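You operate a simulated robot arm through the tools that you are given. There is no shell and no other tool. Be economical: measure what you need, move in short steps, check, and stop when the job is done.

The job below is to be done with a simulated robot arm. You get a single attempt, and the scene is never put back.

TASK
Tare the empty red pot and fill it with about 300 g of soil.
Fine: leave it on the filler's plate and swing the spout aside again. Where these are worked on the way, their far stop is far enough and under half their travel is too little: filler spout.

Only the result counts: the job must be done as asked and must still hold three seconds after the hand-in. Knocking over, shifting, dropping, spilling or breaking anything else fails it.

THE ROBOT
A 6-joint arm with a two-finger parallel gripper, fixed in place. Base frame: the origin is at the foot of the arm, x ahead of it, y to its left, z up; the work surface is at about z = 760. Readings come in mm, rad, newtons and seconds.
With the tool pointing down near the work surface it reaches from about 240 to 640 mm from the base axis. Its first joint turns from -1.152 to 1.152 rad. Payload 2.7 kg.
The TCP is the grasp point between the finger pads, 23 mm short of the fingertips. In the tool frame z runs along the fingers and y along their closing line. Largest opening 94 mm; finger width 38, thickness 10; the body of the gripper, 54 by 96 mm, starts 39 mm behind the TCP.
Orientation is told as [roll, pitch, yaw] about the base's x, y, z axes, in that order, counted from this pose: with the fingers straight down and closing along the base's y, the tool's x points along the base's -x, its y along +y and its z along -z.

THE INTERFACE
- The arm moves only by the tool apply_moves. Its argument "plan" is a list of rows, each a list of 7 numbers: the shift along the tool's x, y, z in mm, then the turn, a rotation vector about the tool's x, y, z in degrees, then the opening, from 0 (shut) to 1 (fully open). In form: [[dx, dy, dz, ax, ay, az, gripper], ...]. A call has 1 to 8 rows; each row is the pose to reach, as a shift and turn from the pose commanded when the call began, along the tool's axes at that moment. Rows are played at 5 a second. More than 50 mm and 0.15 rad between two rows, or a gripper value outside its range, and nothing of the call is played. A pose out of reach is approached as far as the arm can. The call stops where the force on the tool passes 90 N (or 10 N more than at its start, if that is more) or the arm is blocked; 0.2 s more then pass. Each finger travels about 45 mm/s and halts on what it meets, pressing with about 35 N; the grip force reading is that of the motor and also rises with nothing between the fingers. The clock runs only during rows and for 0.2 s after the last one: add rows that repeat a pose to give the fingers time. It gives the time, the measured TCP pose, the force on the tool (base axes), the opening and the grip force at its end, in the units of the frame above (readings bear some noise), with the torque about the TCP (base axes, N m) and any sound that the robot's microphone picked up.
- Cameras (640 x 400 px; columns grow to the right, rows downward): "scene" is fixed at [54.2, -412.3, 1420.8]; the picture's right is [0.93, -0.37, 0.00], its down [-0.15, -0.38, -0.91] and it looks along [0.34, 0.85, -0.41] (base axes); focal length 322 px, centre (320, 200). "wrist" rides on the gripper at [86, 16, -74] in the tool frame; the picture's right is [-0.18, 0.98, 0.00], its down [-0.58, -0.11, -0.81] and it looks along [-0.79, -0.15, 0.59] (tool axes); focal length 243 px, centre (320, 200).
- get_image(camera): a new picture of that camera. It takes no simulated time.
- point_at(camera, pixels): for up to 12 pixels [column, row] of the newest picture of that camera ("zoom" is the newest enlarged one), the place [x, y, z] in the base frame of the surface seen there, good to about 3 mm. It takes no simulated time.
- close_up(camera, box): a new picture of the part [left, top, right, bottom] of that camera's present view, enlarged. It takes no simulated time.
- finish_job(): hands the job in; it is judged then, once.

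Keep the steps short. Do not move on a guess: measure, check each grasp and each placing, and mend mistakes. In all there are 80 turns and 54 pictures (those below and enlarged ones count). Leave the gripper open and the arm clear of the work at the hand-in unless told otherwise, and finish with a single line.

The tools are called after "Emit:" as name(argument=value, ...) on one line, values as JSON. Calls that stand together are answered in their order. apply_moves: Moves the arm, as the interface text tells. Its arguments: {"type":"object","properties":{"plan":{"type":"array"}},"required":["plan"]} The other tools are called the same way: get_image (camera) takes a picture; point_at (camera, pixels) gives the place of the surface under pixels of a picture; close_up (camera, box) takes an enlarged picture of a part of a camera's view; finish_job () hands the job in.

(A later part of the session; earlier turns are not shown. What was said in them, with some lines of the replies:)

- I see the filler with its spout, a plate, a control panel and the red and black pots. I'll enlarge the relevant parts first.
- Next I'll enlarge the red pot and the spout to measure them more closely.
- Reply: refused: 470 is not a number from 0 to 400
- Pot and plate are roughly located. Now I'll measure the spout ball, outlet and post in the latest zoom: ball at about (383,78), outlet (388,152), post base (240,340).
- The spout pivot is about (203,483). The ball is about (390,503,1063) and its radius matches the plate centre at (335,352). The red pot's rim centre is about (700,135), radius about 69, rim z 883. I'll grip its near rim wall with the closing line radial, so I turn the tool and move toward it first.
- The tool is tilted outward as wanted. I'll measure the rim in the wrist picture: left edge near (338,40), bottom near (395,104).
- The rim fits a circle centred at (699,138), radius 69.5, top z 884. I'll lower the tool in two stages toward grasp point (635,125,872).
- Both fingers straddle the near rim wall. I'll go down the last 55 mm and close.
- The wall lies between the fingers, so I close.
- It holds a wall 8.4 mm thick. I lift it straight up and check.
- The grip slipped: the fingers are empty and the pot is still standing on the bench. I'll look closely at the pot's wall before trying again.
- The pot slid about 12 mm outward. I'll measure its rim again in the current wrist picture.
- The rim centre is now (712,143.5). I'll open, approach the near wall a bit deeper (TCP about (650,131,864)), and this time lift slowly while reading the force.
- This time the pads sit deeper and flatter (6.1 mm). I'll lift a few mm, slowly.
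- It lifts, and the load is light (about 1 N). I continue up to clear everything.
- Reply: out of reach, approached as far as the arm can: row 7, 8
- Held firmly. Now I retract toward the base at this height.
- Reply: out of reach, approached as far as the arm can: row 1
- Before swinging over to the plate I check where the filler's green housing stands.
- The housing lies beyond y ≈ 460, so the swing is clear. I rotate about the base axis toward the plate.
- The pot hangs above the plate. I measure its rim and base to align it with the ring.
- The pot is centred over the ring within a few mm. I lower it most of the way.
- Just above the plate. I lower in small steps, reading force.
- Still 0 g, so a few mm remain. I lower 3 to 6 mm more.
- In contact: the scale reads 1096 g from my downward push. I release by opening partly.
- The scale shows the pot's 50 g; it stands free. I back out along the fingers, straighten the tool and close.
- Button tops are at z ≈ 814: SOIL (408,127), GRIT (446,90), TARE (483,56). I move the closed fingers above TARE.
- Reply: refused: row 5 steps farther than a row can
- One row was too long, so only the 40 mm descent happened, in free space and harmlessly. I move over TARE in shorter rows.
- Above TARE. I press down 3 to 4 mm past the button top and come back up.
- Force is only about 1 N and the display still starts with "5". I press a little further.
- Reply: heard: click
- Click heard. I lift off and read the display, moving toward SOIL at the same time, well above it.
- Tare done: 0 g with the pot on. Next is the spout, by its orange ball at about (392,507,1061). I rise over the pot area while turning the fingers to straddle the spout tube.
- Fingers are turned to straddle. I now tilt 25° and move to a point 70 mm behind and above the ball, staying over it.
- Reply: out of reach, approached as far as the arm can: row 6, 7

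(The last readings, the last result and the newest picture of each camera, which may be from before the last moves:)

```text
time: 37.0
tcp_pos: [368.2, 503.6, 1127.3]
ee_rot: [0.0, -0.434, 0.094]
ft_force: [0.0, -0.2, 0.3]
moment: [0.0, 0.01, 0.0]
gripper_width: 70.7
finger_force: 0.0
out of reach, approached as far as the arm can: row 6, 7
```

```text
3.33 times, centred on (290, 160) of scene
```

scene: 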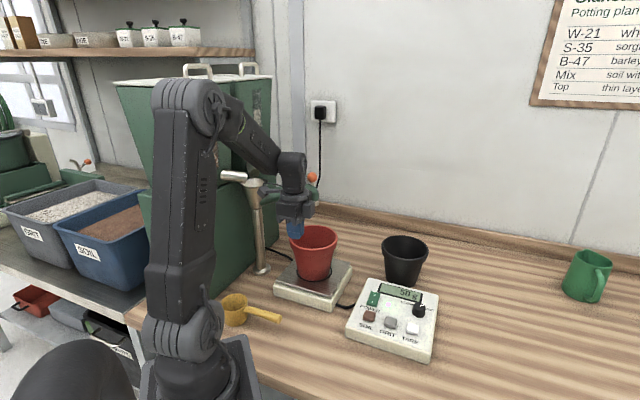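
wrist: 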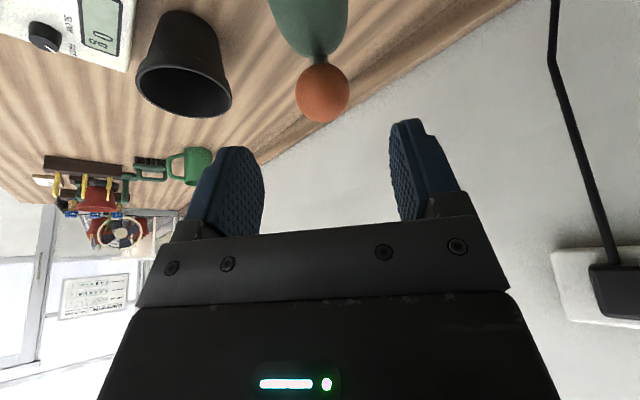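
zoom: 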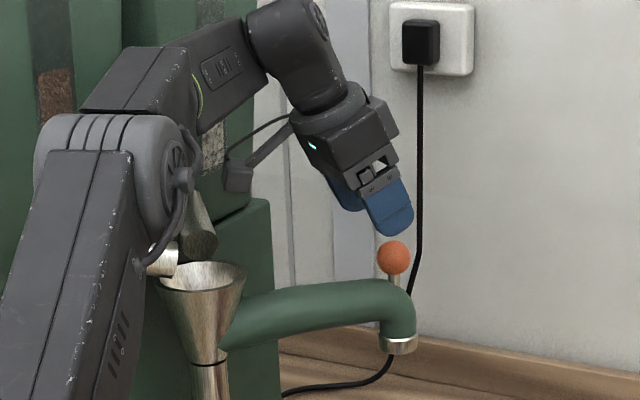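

Good alignment: the ball sits ahead between the fingers, at (322,92) in the wrist picture. I measure it.

Emit:
point_at(camera="wrist", pixels=[[322, 92], [302, 92], [345, 92], [322, 70], [322, 116], [312, 25]])

Emit:
point_at(camera="zoom", pixels=[[393, 257], [393, 278], [395, 345], [300, 300], [200, 285], [235, 180]])

```text
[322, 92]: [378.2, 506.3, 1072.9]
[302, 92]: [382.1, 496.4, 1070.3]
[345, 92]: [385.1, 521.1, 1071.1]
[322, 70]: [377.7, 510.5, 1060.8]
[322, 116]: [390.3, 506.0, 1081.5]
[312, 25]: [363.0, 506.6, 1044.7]
```

```text
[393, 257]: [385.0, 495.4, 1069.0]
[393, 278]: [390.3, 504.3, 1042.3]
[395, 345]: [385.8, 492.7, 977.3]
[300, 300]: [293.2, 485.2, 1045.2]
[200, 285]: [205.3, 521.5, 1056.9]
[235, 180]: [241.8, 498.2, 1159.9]
```

Ball centre is about (390,508,1067). I advance along the fingers about 60 mm so they straddle it.

Emit:
apply_moves(plan=[[2, 2.4, 20, 0, 0, 0, 0.75], [4, 2.4, 40, 0, 0, 0, 0.75], [6, 2.4, 58, 0, 0, 0, 0.75], [6, 2.4, 58, 0, 0, 0, 0.75]])

Emit:
get_image(camera="wrist")

```text
time: 38.0
tcp_pos: [388.3, 504.9, 1070.6]
ee_rot: [0.0, -0.436, 0.094]
ft_force: [-0.8, -0.2, -0.1]
moment: [0.01, -0.03, 0.0]
gripper_width: 70.6
finger_force: 0.0
```

```text
17 pictures are left
```

wrist: 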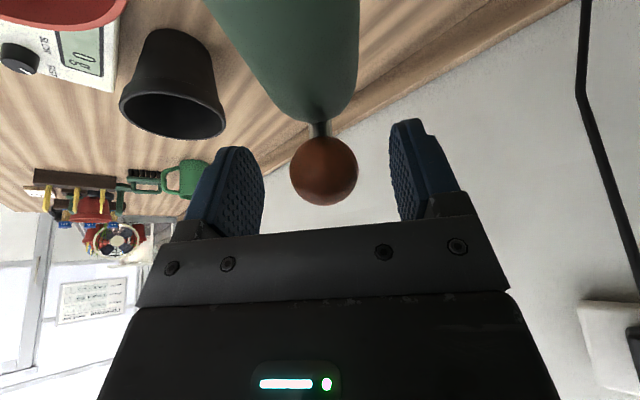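

The ball is between the fingers. I close to about 34 mm as a loose cage, then begin the arc about the pivot (203,483).

Emit:
apply_moves(plan=[[0, 0, 0, 0, 0, 0, 0.5], [0, 0, 0, 0, 0, 0, 0.36], [0, 0, 0, 0, 0, 0, 0.36], [0.7, -21.9, -0.3, 2.85, 0, 6.12, 0.36], [3.7, -43.6, -1.7, 5.7, 0, 12.24, 0.36], [9.1, -64.8, -4.2, 8.55, 0, 18.36, 0.36], [16.6, -85.2, -7.7, 11.4, 0, 24.48, 0.36], [16.6, -85.2, -7.7, 11.4, 0, 24.48, 0.36]])

Emit:
get_image(camera="scene")

```text
time: 39.8
tcp_pos: [378.3, 419.1, 1070.1]
ee_rot: [-0.001, -0.437, -0.38]
ft_force: [-0.2, -0.6, 0.7]
moment: [0.01, -0.01, -0.01]
gripper_width: 33.9
finger_force: 0.4
```

```text
16 pictures are left
```

scene: 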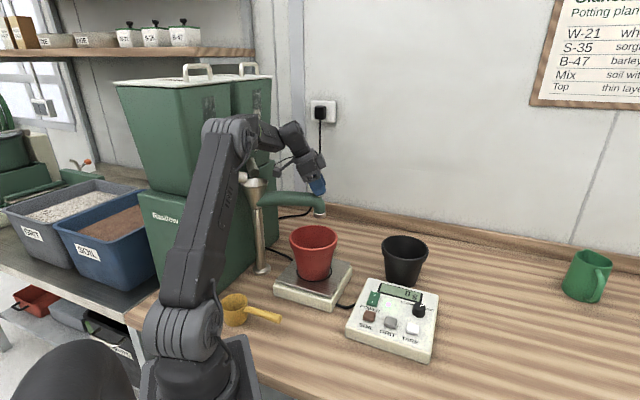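

The spout follows with almost no force. I do the second half of the arc.

Emit:
apply_moves(plan=[[0.7, -21.9, -0.3, 2.85, 0, 6.12, 0.36], [3.7, -43.6, -1.7, 5.7, 0, 12.24, 0.36], [9.1, -64.8, -4.2, 8.55, 0, 18.36, 0.36], [14.8, -81, -6.9, 10.8, 0, 23.2, 0.36], [14.8, -81, -6.9, 10.8, 0, 23.2, 0.36]])

Emit:
close_up(camera="scene", box=[230, 140, 390, 300])

```text
time: 41.0
tcp_pos: [334.6, 352.6, 1074.3]
ee_rot: [0.005, -0.433, -0.826]
ft_force: [11.4, 11.8, -3.2]
moment: [0.05, -0.12, -0.01]
gripper_width: 41.0
finger_force: 7.8
```

```text
2.50 times, centred on (310, 220) of scene
```

zoom: 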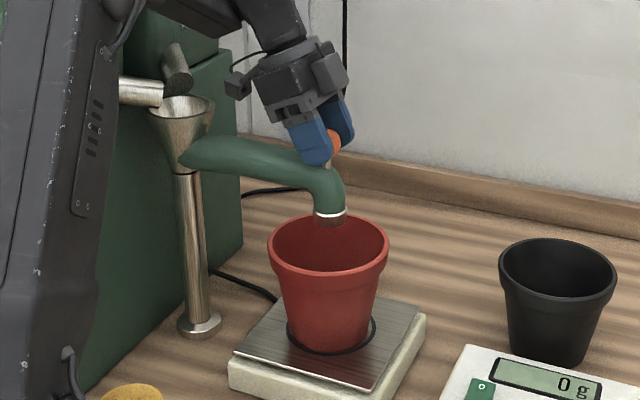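

The spout reached its stop (a light 16 N reaction) and is above the pot. I open and back out along the fingers.

Emit:
apply_moves(plan=[[0, 3, 0, 0, 0, 0, 0.5], [0, 4, 0, 0, 0, 0, 0.8], [0, 4, 0, 0, 0, 0, 0.8], [0, 4, -15, 0, 0, 0, 0.8], [0, 4, -40, 0, 0, 0, 0.8], [0, 4, -80, 0, 0, 0, 0.8], [0, 4, -110, 0, 0, 0, 0.8], [0, 4, -110, 0, 0, 0, 0.8]])

Emit:
close_up(camera="scene", box=[230, 140, 430, 300])

Emit:
point_at(camera="zoom", pixels=[[325, 155], [320, 213], [326, 130], [325, 215]])

```text
time: 42.8
tcp_pos: [316.2, 383.8, 1169.2]
ee_rot: [-0.001, -0.433, -0.822]
ft_force: [0.0, 0.5, -0.7]
moment: [0.0, -0.01, 0.0]
gripper_width: 75.1
finger_force: 0.1
out of reach, approached as far as the arm can: row 7, 8
```

```text
2.50 times, centred on (330, 220) of scene
```

zoom: 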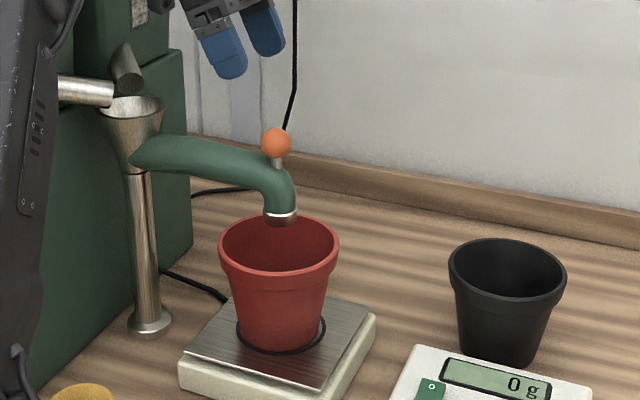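

```text
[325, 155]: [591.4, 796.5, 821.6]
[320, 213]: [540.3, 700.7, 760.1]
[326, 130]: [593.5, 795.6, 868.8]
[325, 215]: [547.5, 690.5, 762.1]
```

I measure the outlet and ball of the spout, at about (280,208) and (276,142) in the zoom.

Emit:
point_at(camera="zoom", pixels=[[280, 210], [280, 217], [276, 142], [222, 240], [338, 245], [280, 268], [280, 275]])

```text
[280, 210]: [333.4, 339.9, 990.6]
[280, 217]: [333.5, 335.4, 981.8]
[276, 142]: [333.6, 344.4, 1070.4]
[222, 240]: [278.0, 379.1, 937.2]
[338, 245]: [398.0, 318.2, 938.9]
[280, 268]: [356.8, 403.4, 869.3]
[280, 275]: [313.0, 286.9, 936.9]
```

The outlet is centred over the pot at about (336,350). I move away at height toward the SOIL button, straightening the tool and closing the fingers.

Emit:
apply_moves(plan=[[-27, -10, 16, 0, 4, 0, 0.6], [-55, -21, 33, 0, 8, 0, 0.3], [-83, -32, 49, 0, 13, 0, 0], [-111, -42, 66, 0, 18, 0, 0], [-139, -53, 82, 0, 22, 0, 0], [-166, -64, 98, 0, 25, 0, 0], [-166, -64, 98, 0, 25, 0, 0]])

```text
time: 44.4
tcp_pos: [394.5, 197.7, 1150.0]
ee_rot: [0.001, 0.003, -0.821]
ft_force: [-0.4, 0.0, 0.0]
moment: [0.02, 0.02, 0.05]
gripper_width: 0.0
finger_force: 35.1
```

Emit:
apply_moves(plan=[[-15, -9, 20, 0, 0, 0, 0], [-30, -18, 55, 0, 0, 0, 0], [-45, -28, 95, 0, 0, 0, 0], [-61, -38.5, 135, 0, 0, 0, 0], [-61, -38.5, 180, 0, 0, 0, 0], [-61, -38.5, 225, 0, 0, 0, 0], [-61, -38.5, 260, 0, 0, 0, 0], [-61, -38.5, 270, 0, 0, 0, 0]])

```text
time: 46.2
tcp_pos: [408.2, 127.1, 881.4]
ee_rot: [0.001, 0.001, -0.821]
ft_force: [0.1, 0.2, -0.5]
moment: [0.02, -0.02, 0.0]
gripper_width: 0.0
finger_force: 35.5
```

Above SOIL. I make one short press (to z ≈ 830, then straight up) to learn how the button works and how fast it runs.

Emit:
apply_moves(plan=[[0, 0, 30, 0, 0, 0, 0], [0, 0, 44, 0, 0, 0, 0], [0, 0, 51, 0, 0, 0, 0], [0, 0, 44, 0, 0, 0, 0], [0, 0, 35, 0, 0, 0, 0]])

Emit:
close_up(camera="scene", box=[270, 200, 450, 340])

```text
time: 47.4
tcp_pos: [408.6, 128.1, 846.4]
ee_rot: [0.001, -0.001, -0.822]
ft_force: [0.2, 0.3, -0.2]
moment: [0.03, 0.0, 0.02]
gripper_width: 0.0
finger_force: 34.8
heard: click
```

```text
2.86 times, centred on (360, 270) of scene
```

zoom: 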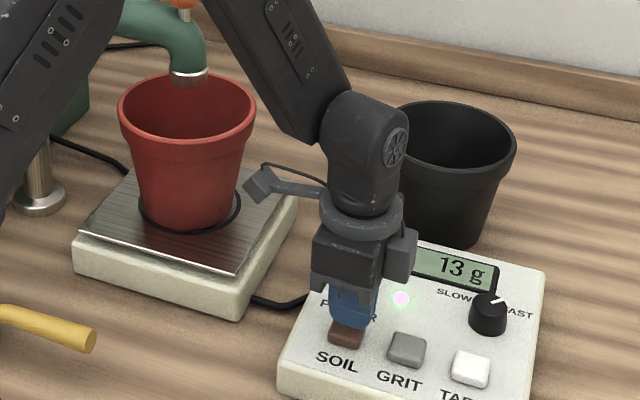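

13 g arrived. I hold still for a moment to see whether the flow continues (toggle) or stopped (hold-to-run).

Emit:
apply_moves(plan=[[0, 0, 0, 0, 0, 0, 0], [0, 0, 0, 0, 0, 0, 0]])

Emit:
close_up(camera="scene", box=[270, 200, 450, 340])

```text
time: 48.0
tcp_pos: [409.5, 128.6, 846.6]
ee_rot: [-0.001, -0.001, -0.822]
ft_force: [-0.3, -0.5, 0.0]
moment: [-0.01, -0.01, -0.02]
gripper_width: 0.1
finger_force: 34.6
```

```text
2.86 times, centred on (360, 270) of scene
```

zoom: 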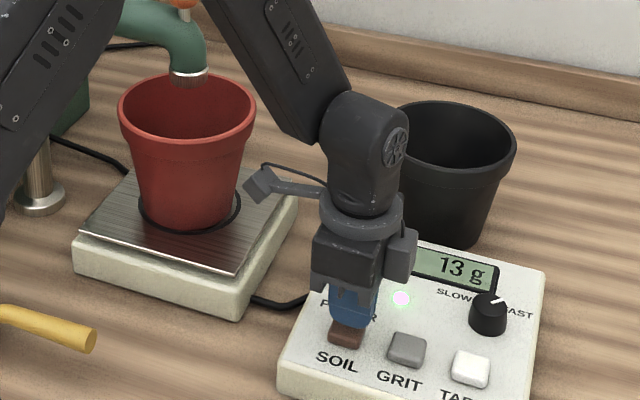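

It runs only while held: 13 g for about 0.2 s. I hold it about 1.2 s and read.

Emit:
apply_moves(plan=[[0, 0, 9, 0, 0, 0, 0], [0, 0, 16, 0, 0, 0, 0], [0, 0, 16, 0, 0, 0, 0], [0, 0, 16, 0, 0, 0, 0], [0, 0, 16, 0, 0, 0, 0], [0, 0, 16, 0, 0, 0, 0], [0, 0, 9, 0, 0, 0, 0], [0, 0, 0, 0, 0, 0, 0]])

Emit:
close_up(camera="scene", box=[270, 200, 450, 340])

```text
time: 49.8
tcp_pos: [410.2, 129.9, 845.8]
ee_rot: [0.0, 0.001, -0.821]
ft_force: [-0.9, 0.0, -0.2]
moment: [-0.04, 0.04, 0.03]
gripper_width: 0.0
finger_force: 35.1
heard: click
```

```text
2.86 times, centred on (360, 270) of scene
```

zoom: 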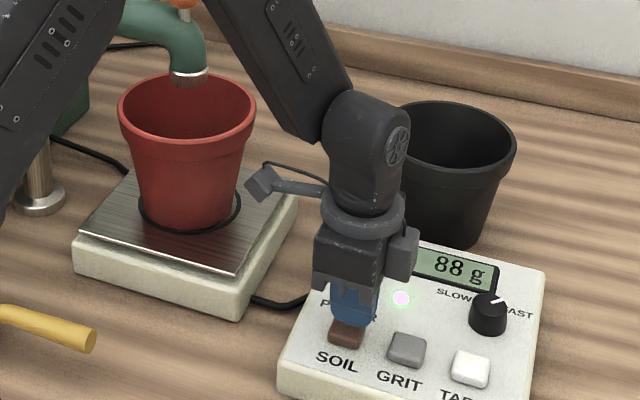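

75 g for that hold (about 15.5 g per row). I repeat the same hold twice, then read: expect about 238 g.

Emit:
apply_moves(plan=[[0, 0, 9, 0, 0, 0, 0], [0, 0, 16, 0, 0, 0, 0], [0, 0, 16, 0, 0, 0, 0], [0, 0, 16, 0, 0, 0, 0], [0, 0, 16, 0, 0, 0, 0], [0, 0, 16, 0, 0, 0, 0], [0, 0, 9, 0, 0, 0, 0], [0, 0, 0, 0, 0, 0, 0]])

Emit:
apply_moves(plan=[[0, 0, 9, 0, 0, 0, 0], [0, 0, 16, 0, 0, 0, 0], [0, 0, 16, 0, 0, 0, 0], [0, 0, 16, 0, 0, 0, 0], [0, 0, 16, 0, 0, 0, 0], [0, 0, 16, 0, 0, 0, 0], [0, 0, 9, 0, 0, 0, 0], [0, 0, 0, 0, 0, 0, 0]])

Emit:
close_up(camera="scene", box=[270, 200, 450, 340])

```text
time: 51.6
tcp_pos: [410.1, 131.2, 846.5]
ee_rot: [0.0, 0.003, -0.823]
ft_force: [0.2, 0.2, 0.6]
moment: [0.01, 0.01, -0.01]
gripper_width: 0.0
finger_force: 35.3
heard: click
```

```text
time: 53.4
tcp_pos: [410.1, 130.1, 846.4]
ee_rot: [0.0, 0.001, -0.821]
ft_force: [-0.3, -0.1, 1.3]
moment: [0.01, 0.01, 0.0]
gripper_width: 0.0
finger_force: 35.2
heard: click
```

```text
2.86 times, centred on (360, 270) of scene
```

zoom: 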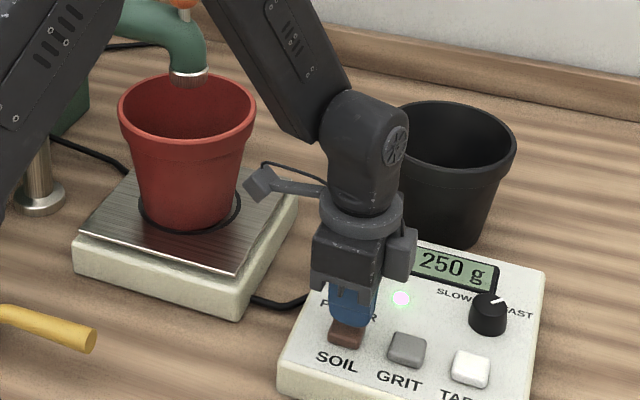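

250 g. Three rows at depth should give about 47 g more.

Emit:
apply_moves(plan=[[0, 0, 9, 0, 0, 0, 0], [0, 0, 16, 0, 0, 0, 0], [0, 0, 16, 0, 0, 0, 0], [0, 0, 16, 0, 0, 0, 0], [0, 0, 9, 0, 0, 0, 0], [0, 0, 0, 0, 0, 0, 0], [0, 0, -20, 0, 0, 0, 0], [0, 0, -40, 0, 0, 0, 0]])

Emit:
close_up(camera="scene", box=[270, 200, 450, 340])

```text
time: 55.2
tcp_pos: [412.2, 127.2, 886.6]
ee_rot: [-0.001, 0.002, -0.825]
ft_force: [1.0, -1.0, -0.3]
moment: [0.02, 0.0, 0.02]
gripper_width: 0.2
finger_force: 35.5
heard: click
```

```text
2.86 times, centred on (360, 270) of scene
```

zoom: 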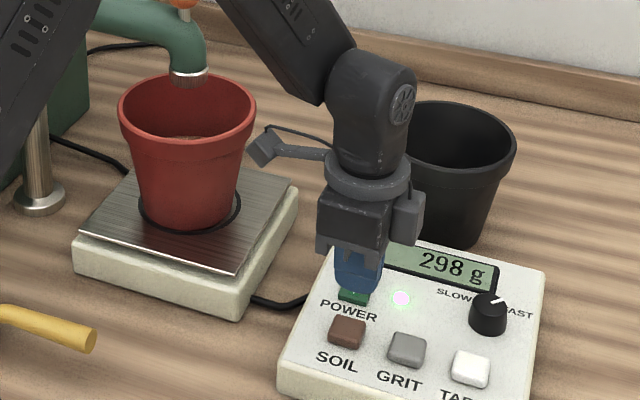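

298 g, which is right on target. Now I return to the spout: first up along the same way.

Emit:
apply_moves(plan=[[0, 0, -25, 0, 0, 0, 0], [0, 0, -65, 0, 0, 0, 0], [0, 0, -105, 0, 0, 0, 0], [5, 3, -145, 0, 0, 0, 0], [18, 10, -182, 0, 0, 0, 0.2], [32, 18, -218, 0, 0, 0, 0.5], [48, 27, -245, 0, 0, 0, 0.8], [64, 35, -263, 0, 0, 0, 0.8]])

```text
time: 57.0
tcp_pos: [392.8, 199.1, 1149.4]
ee_rot: [-0.001, -0.001, -0.823]
ft_force: [0.4, -0.2, -1.2]
moment: [-0.01, -0.01, 0.0]
gripper_width: 75.0
finger_force: 0.0
```

Emit:
apply_moves(plan=[[25, 9, -8, 0, -4, 0, 0.8], [55, 20, -12, 0, -8, 0, 0.8], [85, 31, -12, 0, -12, 0, 0.8], [115, 42, -12, 0, -17, 0, 0.8], [145, 53, -10, 0, -21, 0, 0.8], [170, 62, 3, 0, -25, 0, 0.8], [182.6, 67, 17, 0, -25, 0, 0.8], [182.6, 67, 17, 0, -25, 0, 0.8]])

Emit:
get_image(camera="wrist")

Emit:
point_at(camera="wrist", pixels=[[322, 92], [322, 70], [322, 110]])

```text
time: 58.8
tcp_pos: [316.8, 378.9, 1132.1]
ee_rot: [0.002, -0.436, -0.823]
ft_force: [0.0, 0.6, -0.7]
moment: [-0.01, 0.01, -0.02]
gripper_width: 75.4
finger_force: 0.0
```

```text
8 pictures are left
```

wrist: 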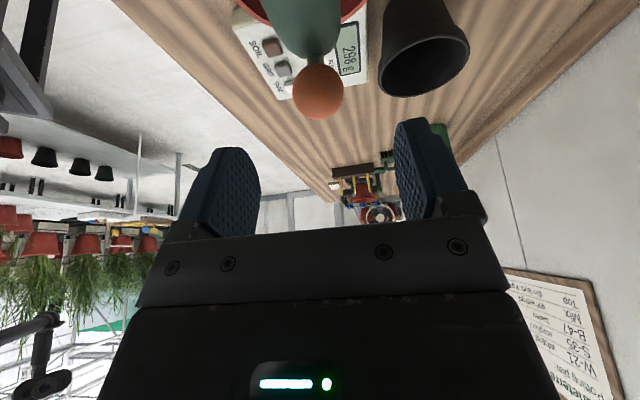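

```text
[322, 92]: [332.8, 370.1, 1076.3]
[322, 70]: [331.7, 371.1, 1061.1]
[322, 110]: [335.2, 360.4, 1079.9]
```

The ball is between the fingers again. I advance about 66 mm and cage it at 34 mm.

Emit:
apply_moves(plan=[[0, 0, 22, 0, 0, 0, 0.8], [0, 0, 44, 0, 0, 0, 0.8], [0, 0, 66, 0, 0, 0, 0.8], [0, 0, 66, 0, 0, 0, 0.5], [0, 0, 66, 0, 0, 0, 0.36], [0, 0, 66, 0, 0, 0, 0.36], [0, 0, 66, 0, 0, 0, 0.36]])

Emit:
get_image(camera="wrist")

```text
time: 60.4
tcp_pos: [334.2, 359.5, 1072.8]
ee_rot: [-0.002, -0.437, -0.824]
ft_force: [1.3, 0.0, 0.1]
moment: [-0.02, 0.0, -0.02]
gripper_width: 34.2
finger_force: 0.2
```

```text
7 pictures are left
```

wrist: 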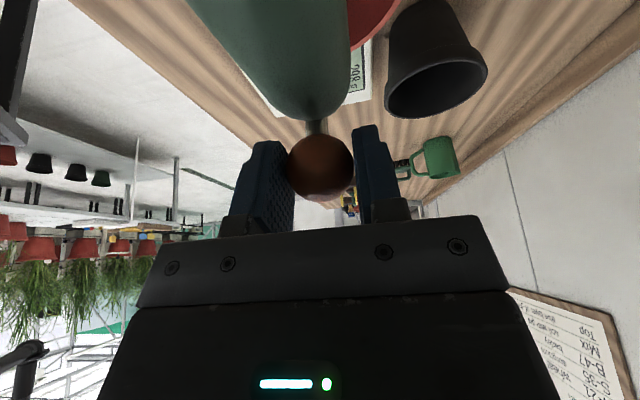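

Caged. I swing the spout back, first half.

Emit:
apply_moves(plan=[[2.4, 21, -1.1, -2.85, 0, -6.12, 0.36], [7.2, 41.6, -3.3, -5.7, 0, -12.24, 0.36], [14, 61.4, -6.5, -8.55, 0, -18.36, 0.36], [22.8, 80.2, -10.6, -11.4, 0, -24.48, 0.36], [22.8, 80.2, -10.6, -11.4, 0, -24.48, 0.36]])

```text
time: 61.6
tcp_pos: [379.0, 431.6, 1072.1]
ee_rot: [0.002, -0.436, -0.351]
ft_force: [0.2, 0.2, 0.1]
moment: [-0.01, -0.01, -0.02]
gripper_width: 33.9
finger_force: 0.5
```

Emit:
apply_moves(plan=[[2.4, 21, -1.1, -2.85, 0, -6.12, 0.36], [7.2, 41.6, -3.3, -5.7, 0, -12.24, 0.36], [14, 61.4, -6.5, -8.55, 0, -18.36, 0.36], [18.7, 72, -8.7, -10.1, 0, -21.7, 0.36], [18.7, 72, -8.7, -10.1, 0, -21.7, 0.36]])

Emit:
close_up(camera="scene", box=[220, 130, 440, 310])

```text
time: 62.8
tcp_pos: [381.7, 506.1, 1073.1]
ee_rot: [0.001, -0.438, 0.068]
ft_force: [0.3, -0.4, 0.6]
moment: [0.03, 0.03, 0.05]
gripper_width: 34.0
finger_force: 0.3
```

```text
2.22 times, centred on (330, 220) of scene
```

zoom: 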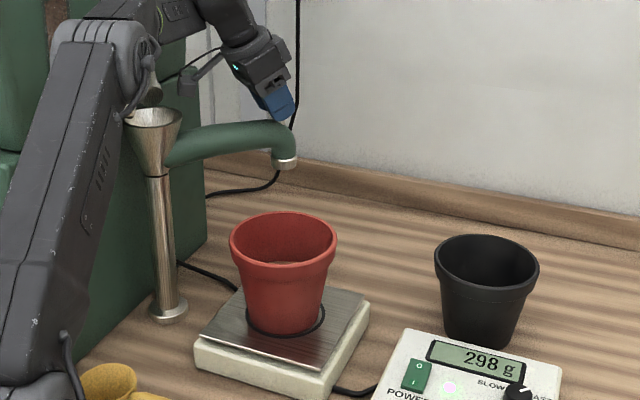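

The spout is back at about its original place, with the scale at 298 g. I nudge 3 mm more, open and back out along the fingers.

Emit:
apply_moves(plan=[[0, 3, 0, 0, 0.3, 0, 0.36], [0, 2, 0, 0, 0, 0, 0.6], [0, -1, 0, 0, 0, 0, 0.8], [0, -1, 0, 0, 0, 0, 0.8], [0, -1, -20, 0, 0, 0, 0.8], [0, -1, -45, 0, 0, 0, 0.8], [0, -1, -65, 0, 0, 0, 0.8], [0, -1, -65, 0, 0, 0, 0.8]])

```text
time: 64.6
tcp_pos: [366.5, 496.7, 1132.1]
ee_rot: [0.001, -0.436, 0.068]
ft_force: [-0.8, -0.1, -0.5]
moment: [-0.02, 0.0, 0.01]
gripper_width: 75.2
finger_force: 0.2
out of reach, approached as far as the arm can: row 6, 7, 8
```

Emit:
apply_moves(plan=[[3, -20, -4, 0, 0, 0, 0.9], [6, -55, -10, 0, 4, 0, 1], [9, -95, -15, 0, 8, 0, 1], [12, -135, -20, 0, 13, 0, 1], [15, -175, -25, 0, 18, 0, 1], [17, -215, -28, 0, 22, 0, 1], [17, -255, -28, 0, 25, 0, 1], [17, -290, -28, 0, 25, 0, 1]])

Emit:
get_image(camera="scene")

Emit:
close_up(camera="scene", box=[220, 130, 440, 330])

```text
time: 66.4
tcp_pos: [360.7, 206.2, 1146.2]
ee_rot: [0.001, 0.002, 0.067]
ft_force: [0.2, 0.1, 0.9]
moment: [0.02, 0.01, 0.01]
gripper_width: 93.9
finger_force: 0.0
```

```text
5 pictures are left
```

scene: 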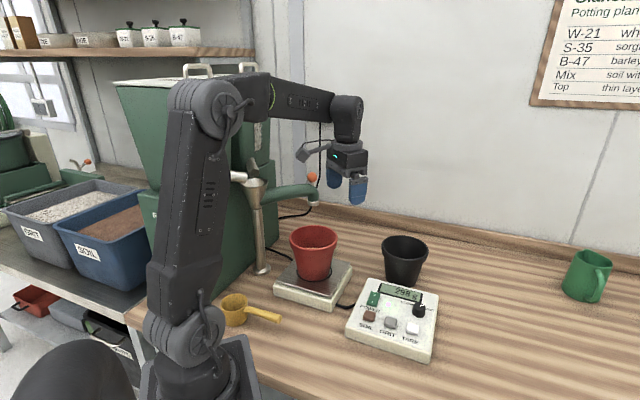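

```text
2.00 times, centred on (330, 230) of scene
```

zoom: 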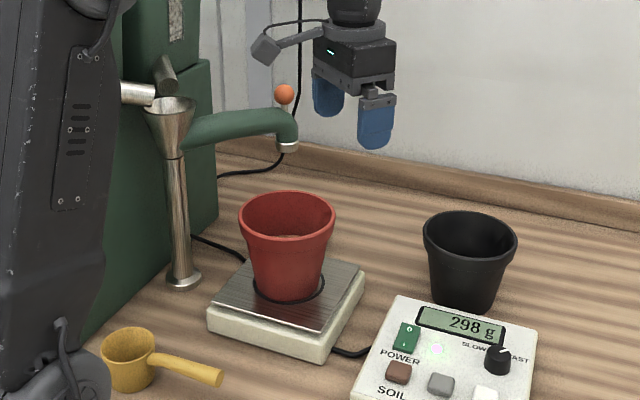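

The spout is aside at its original spot, the display reads 298 g, the gripper is open and the arm is clear. I hand in.

Emit:
finish_job()

```text
The job is handed in.
```

The red pot was tared and filled with 298 g of soil; it stands on the filler's plate, the spout is swung aside again, and one slipped first grip moved the pot about 12 mm on the bench before the fill.
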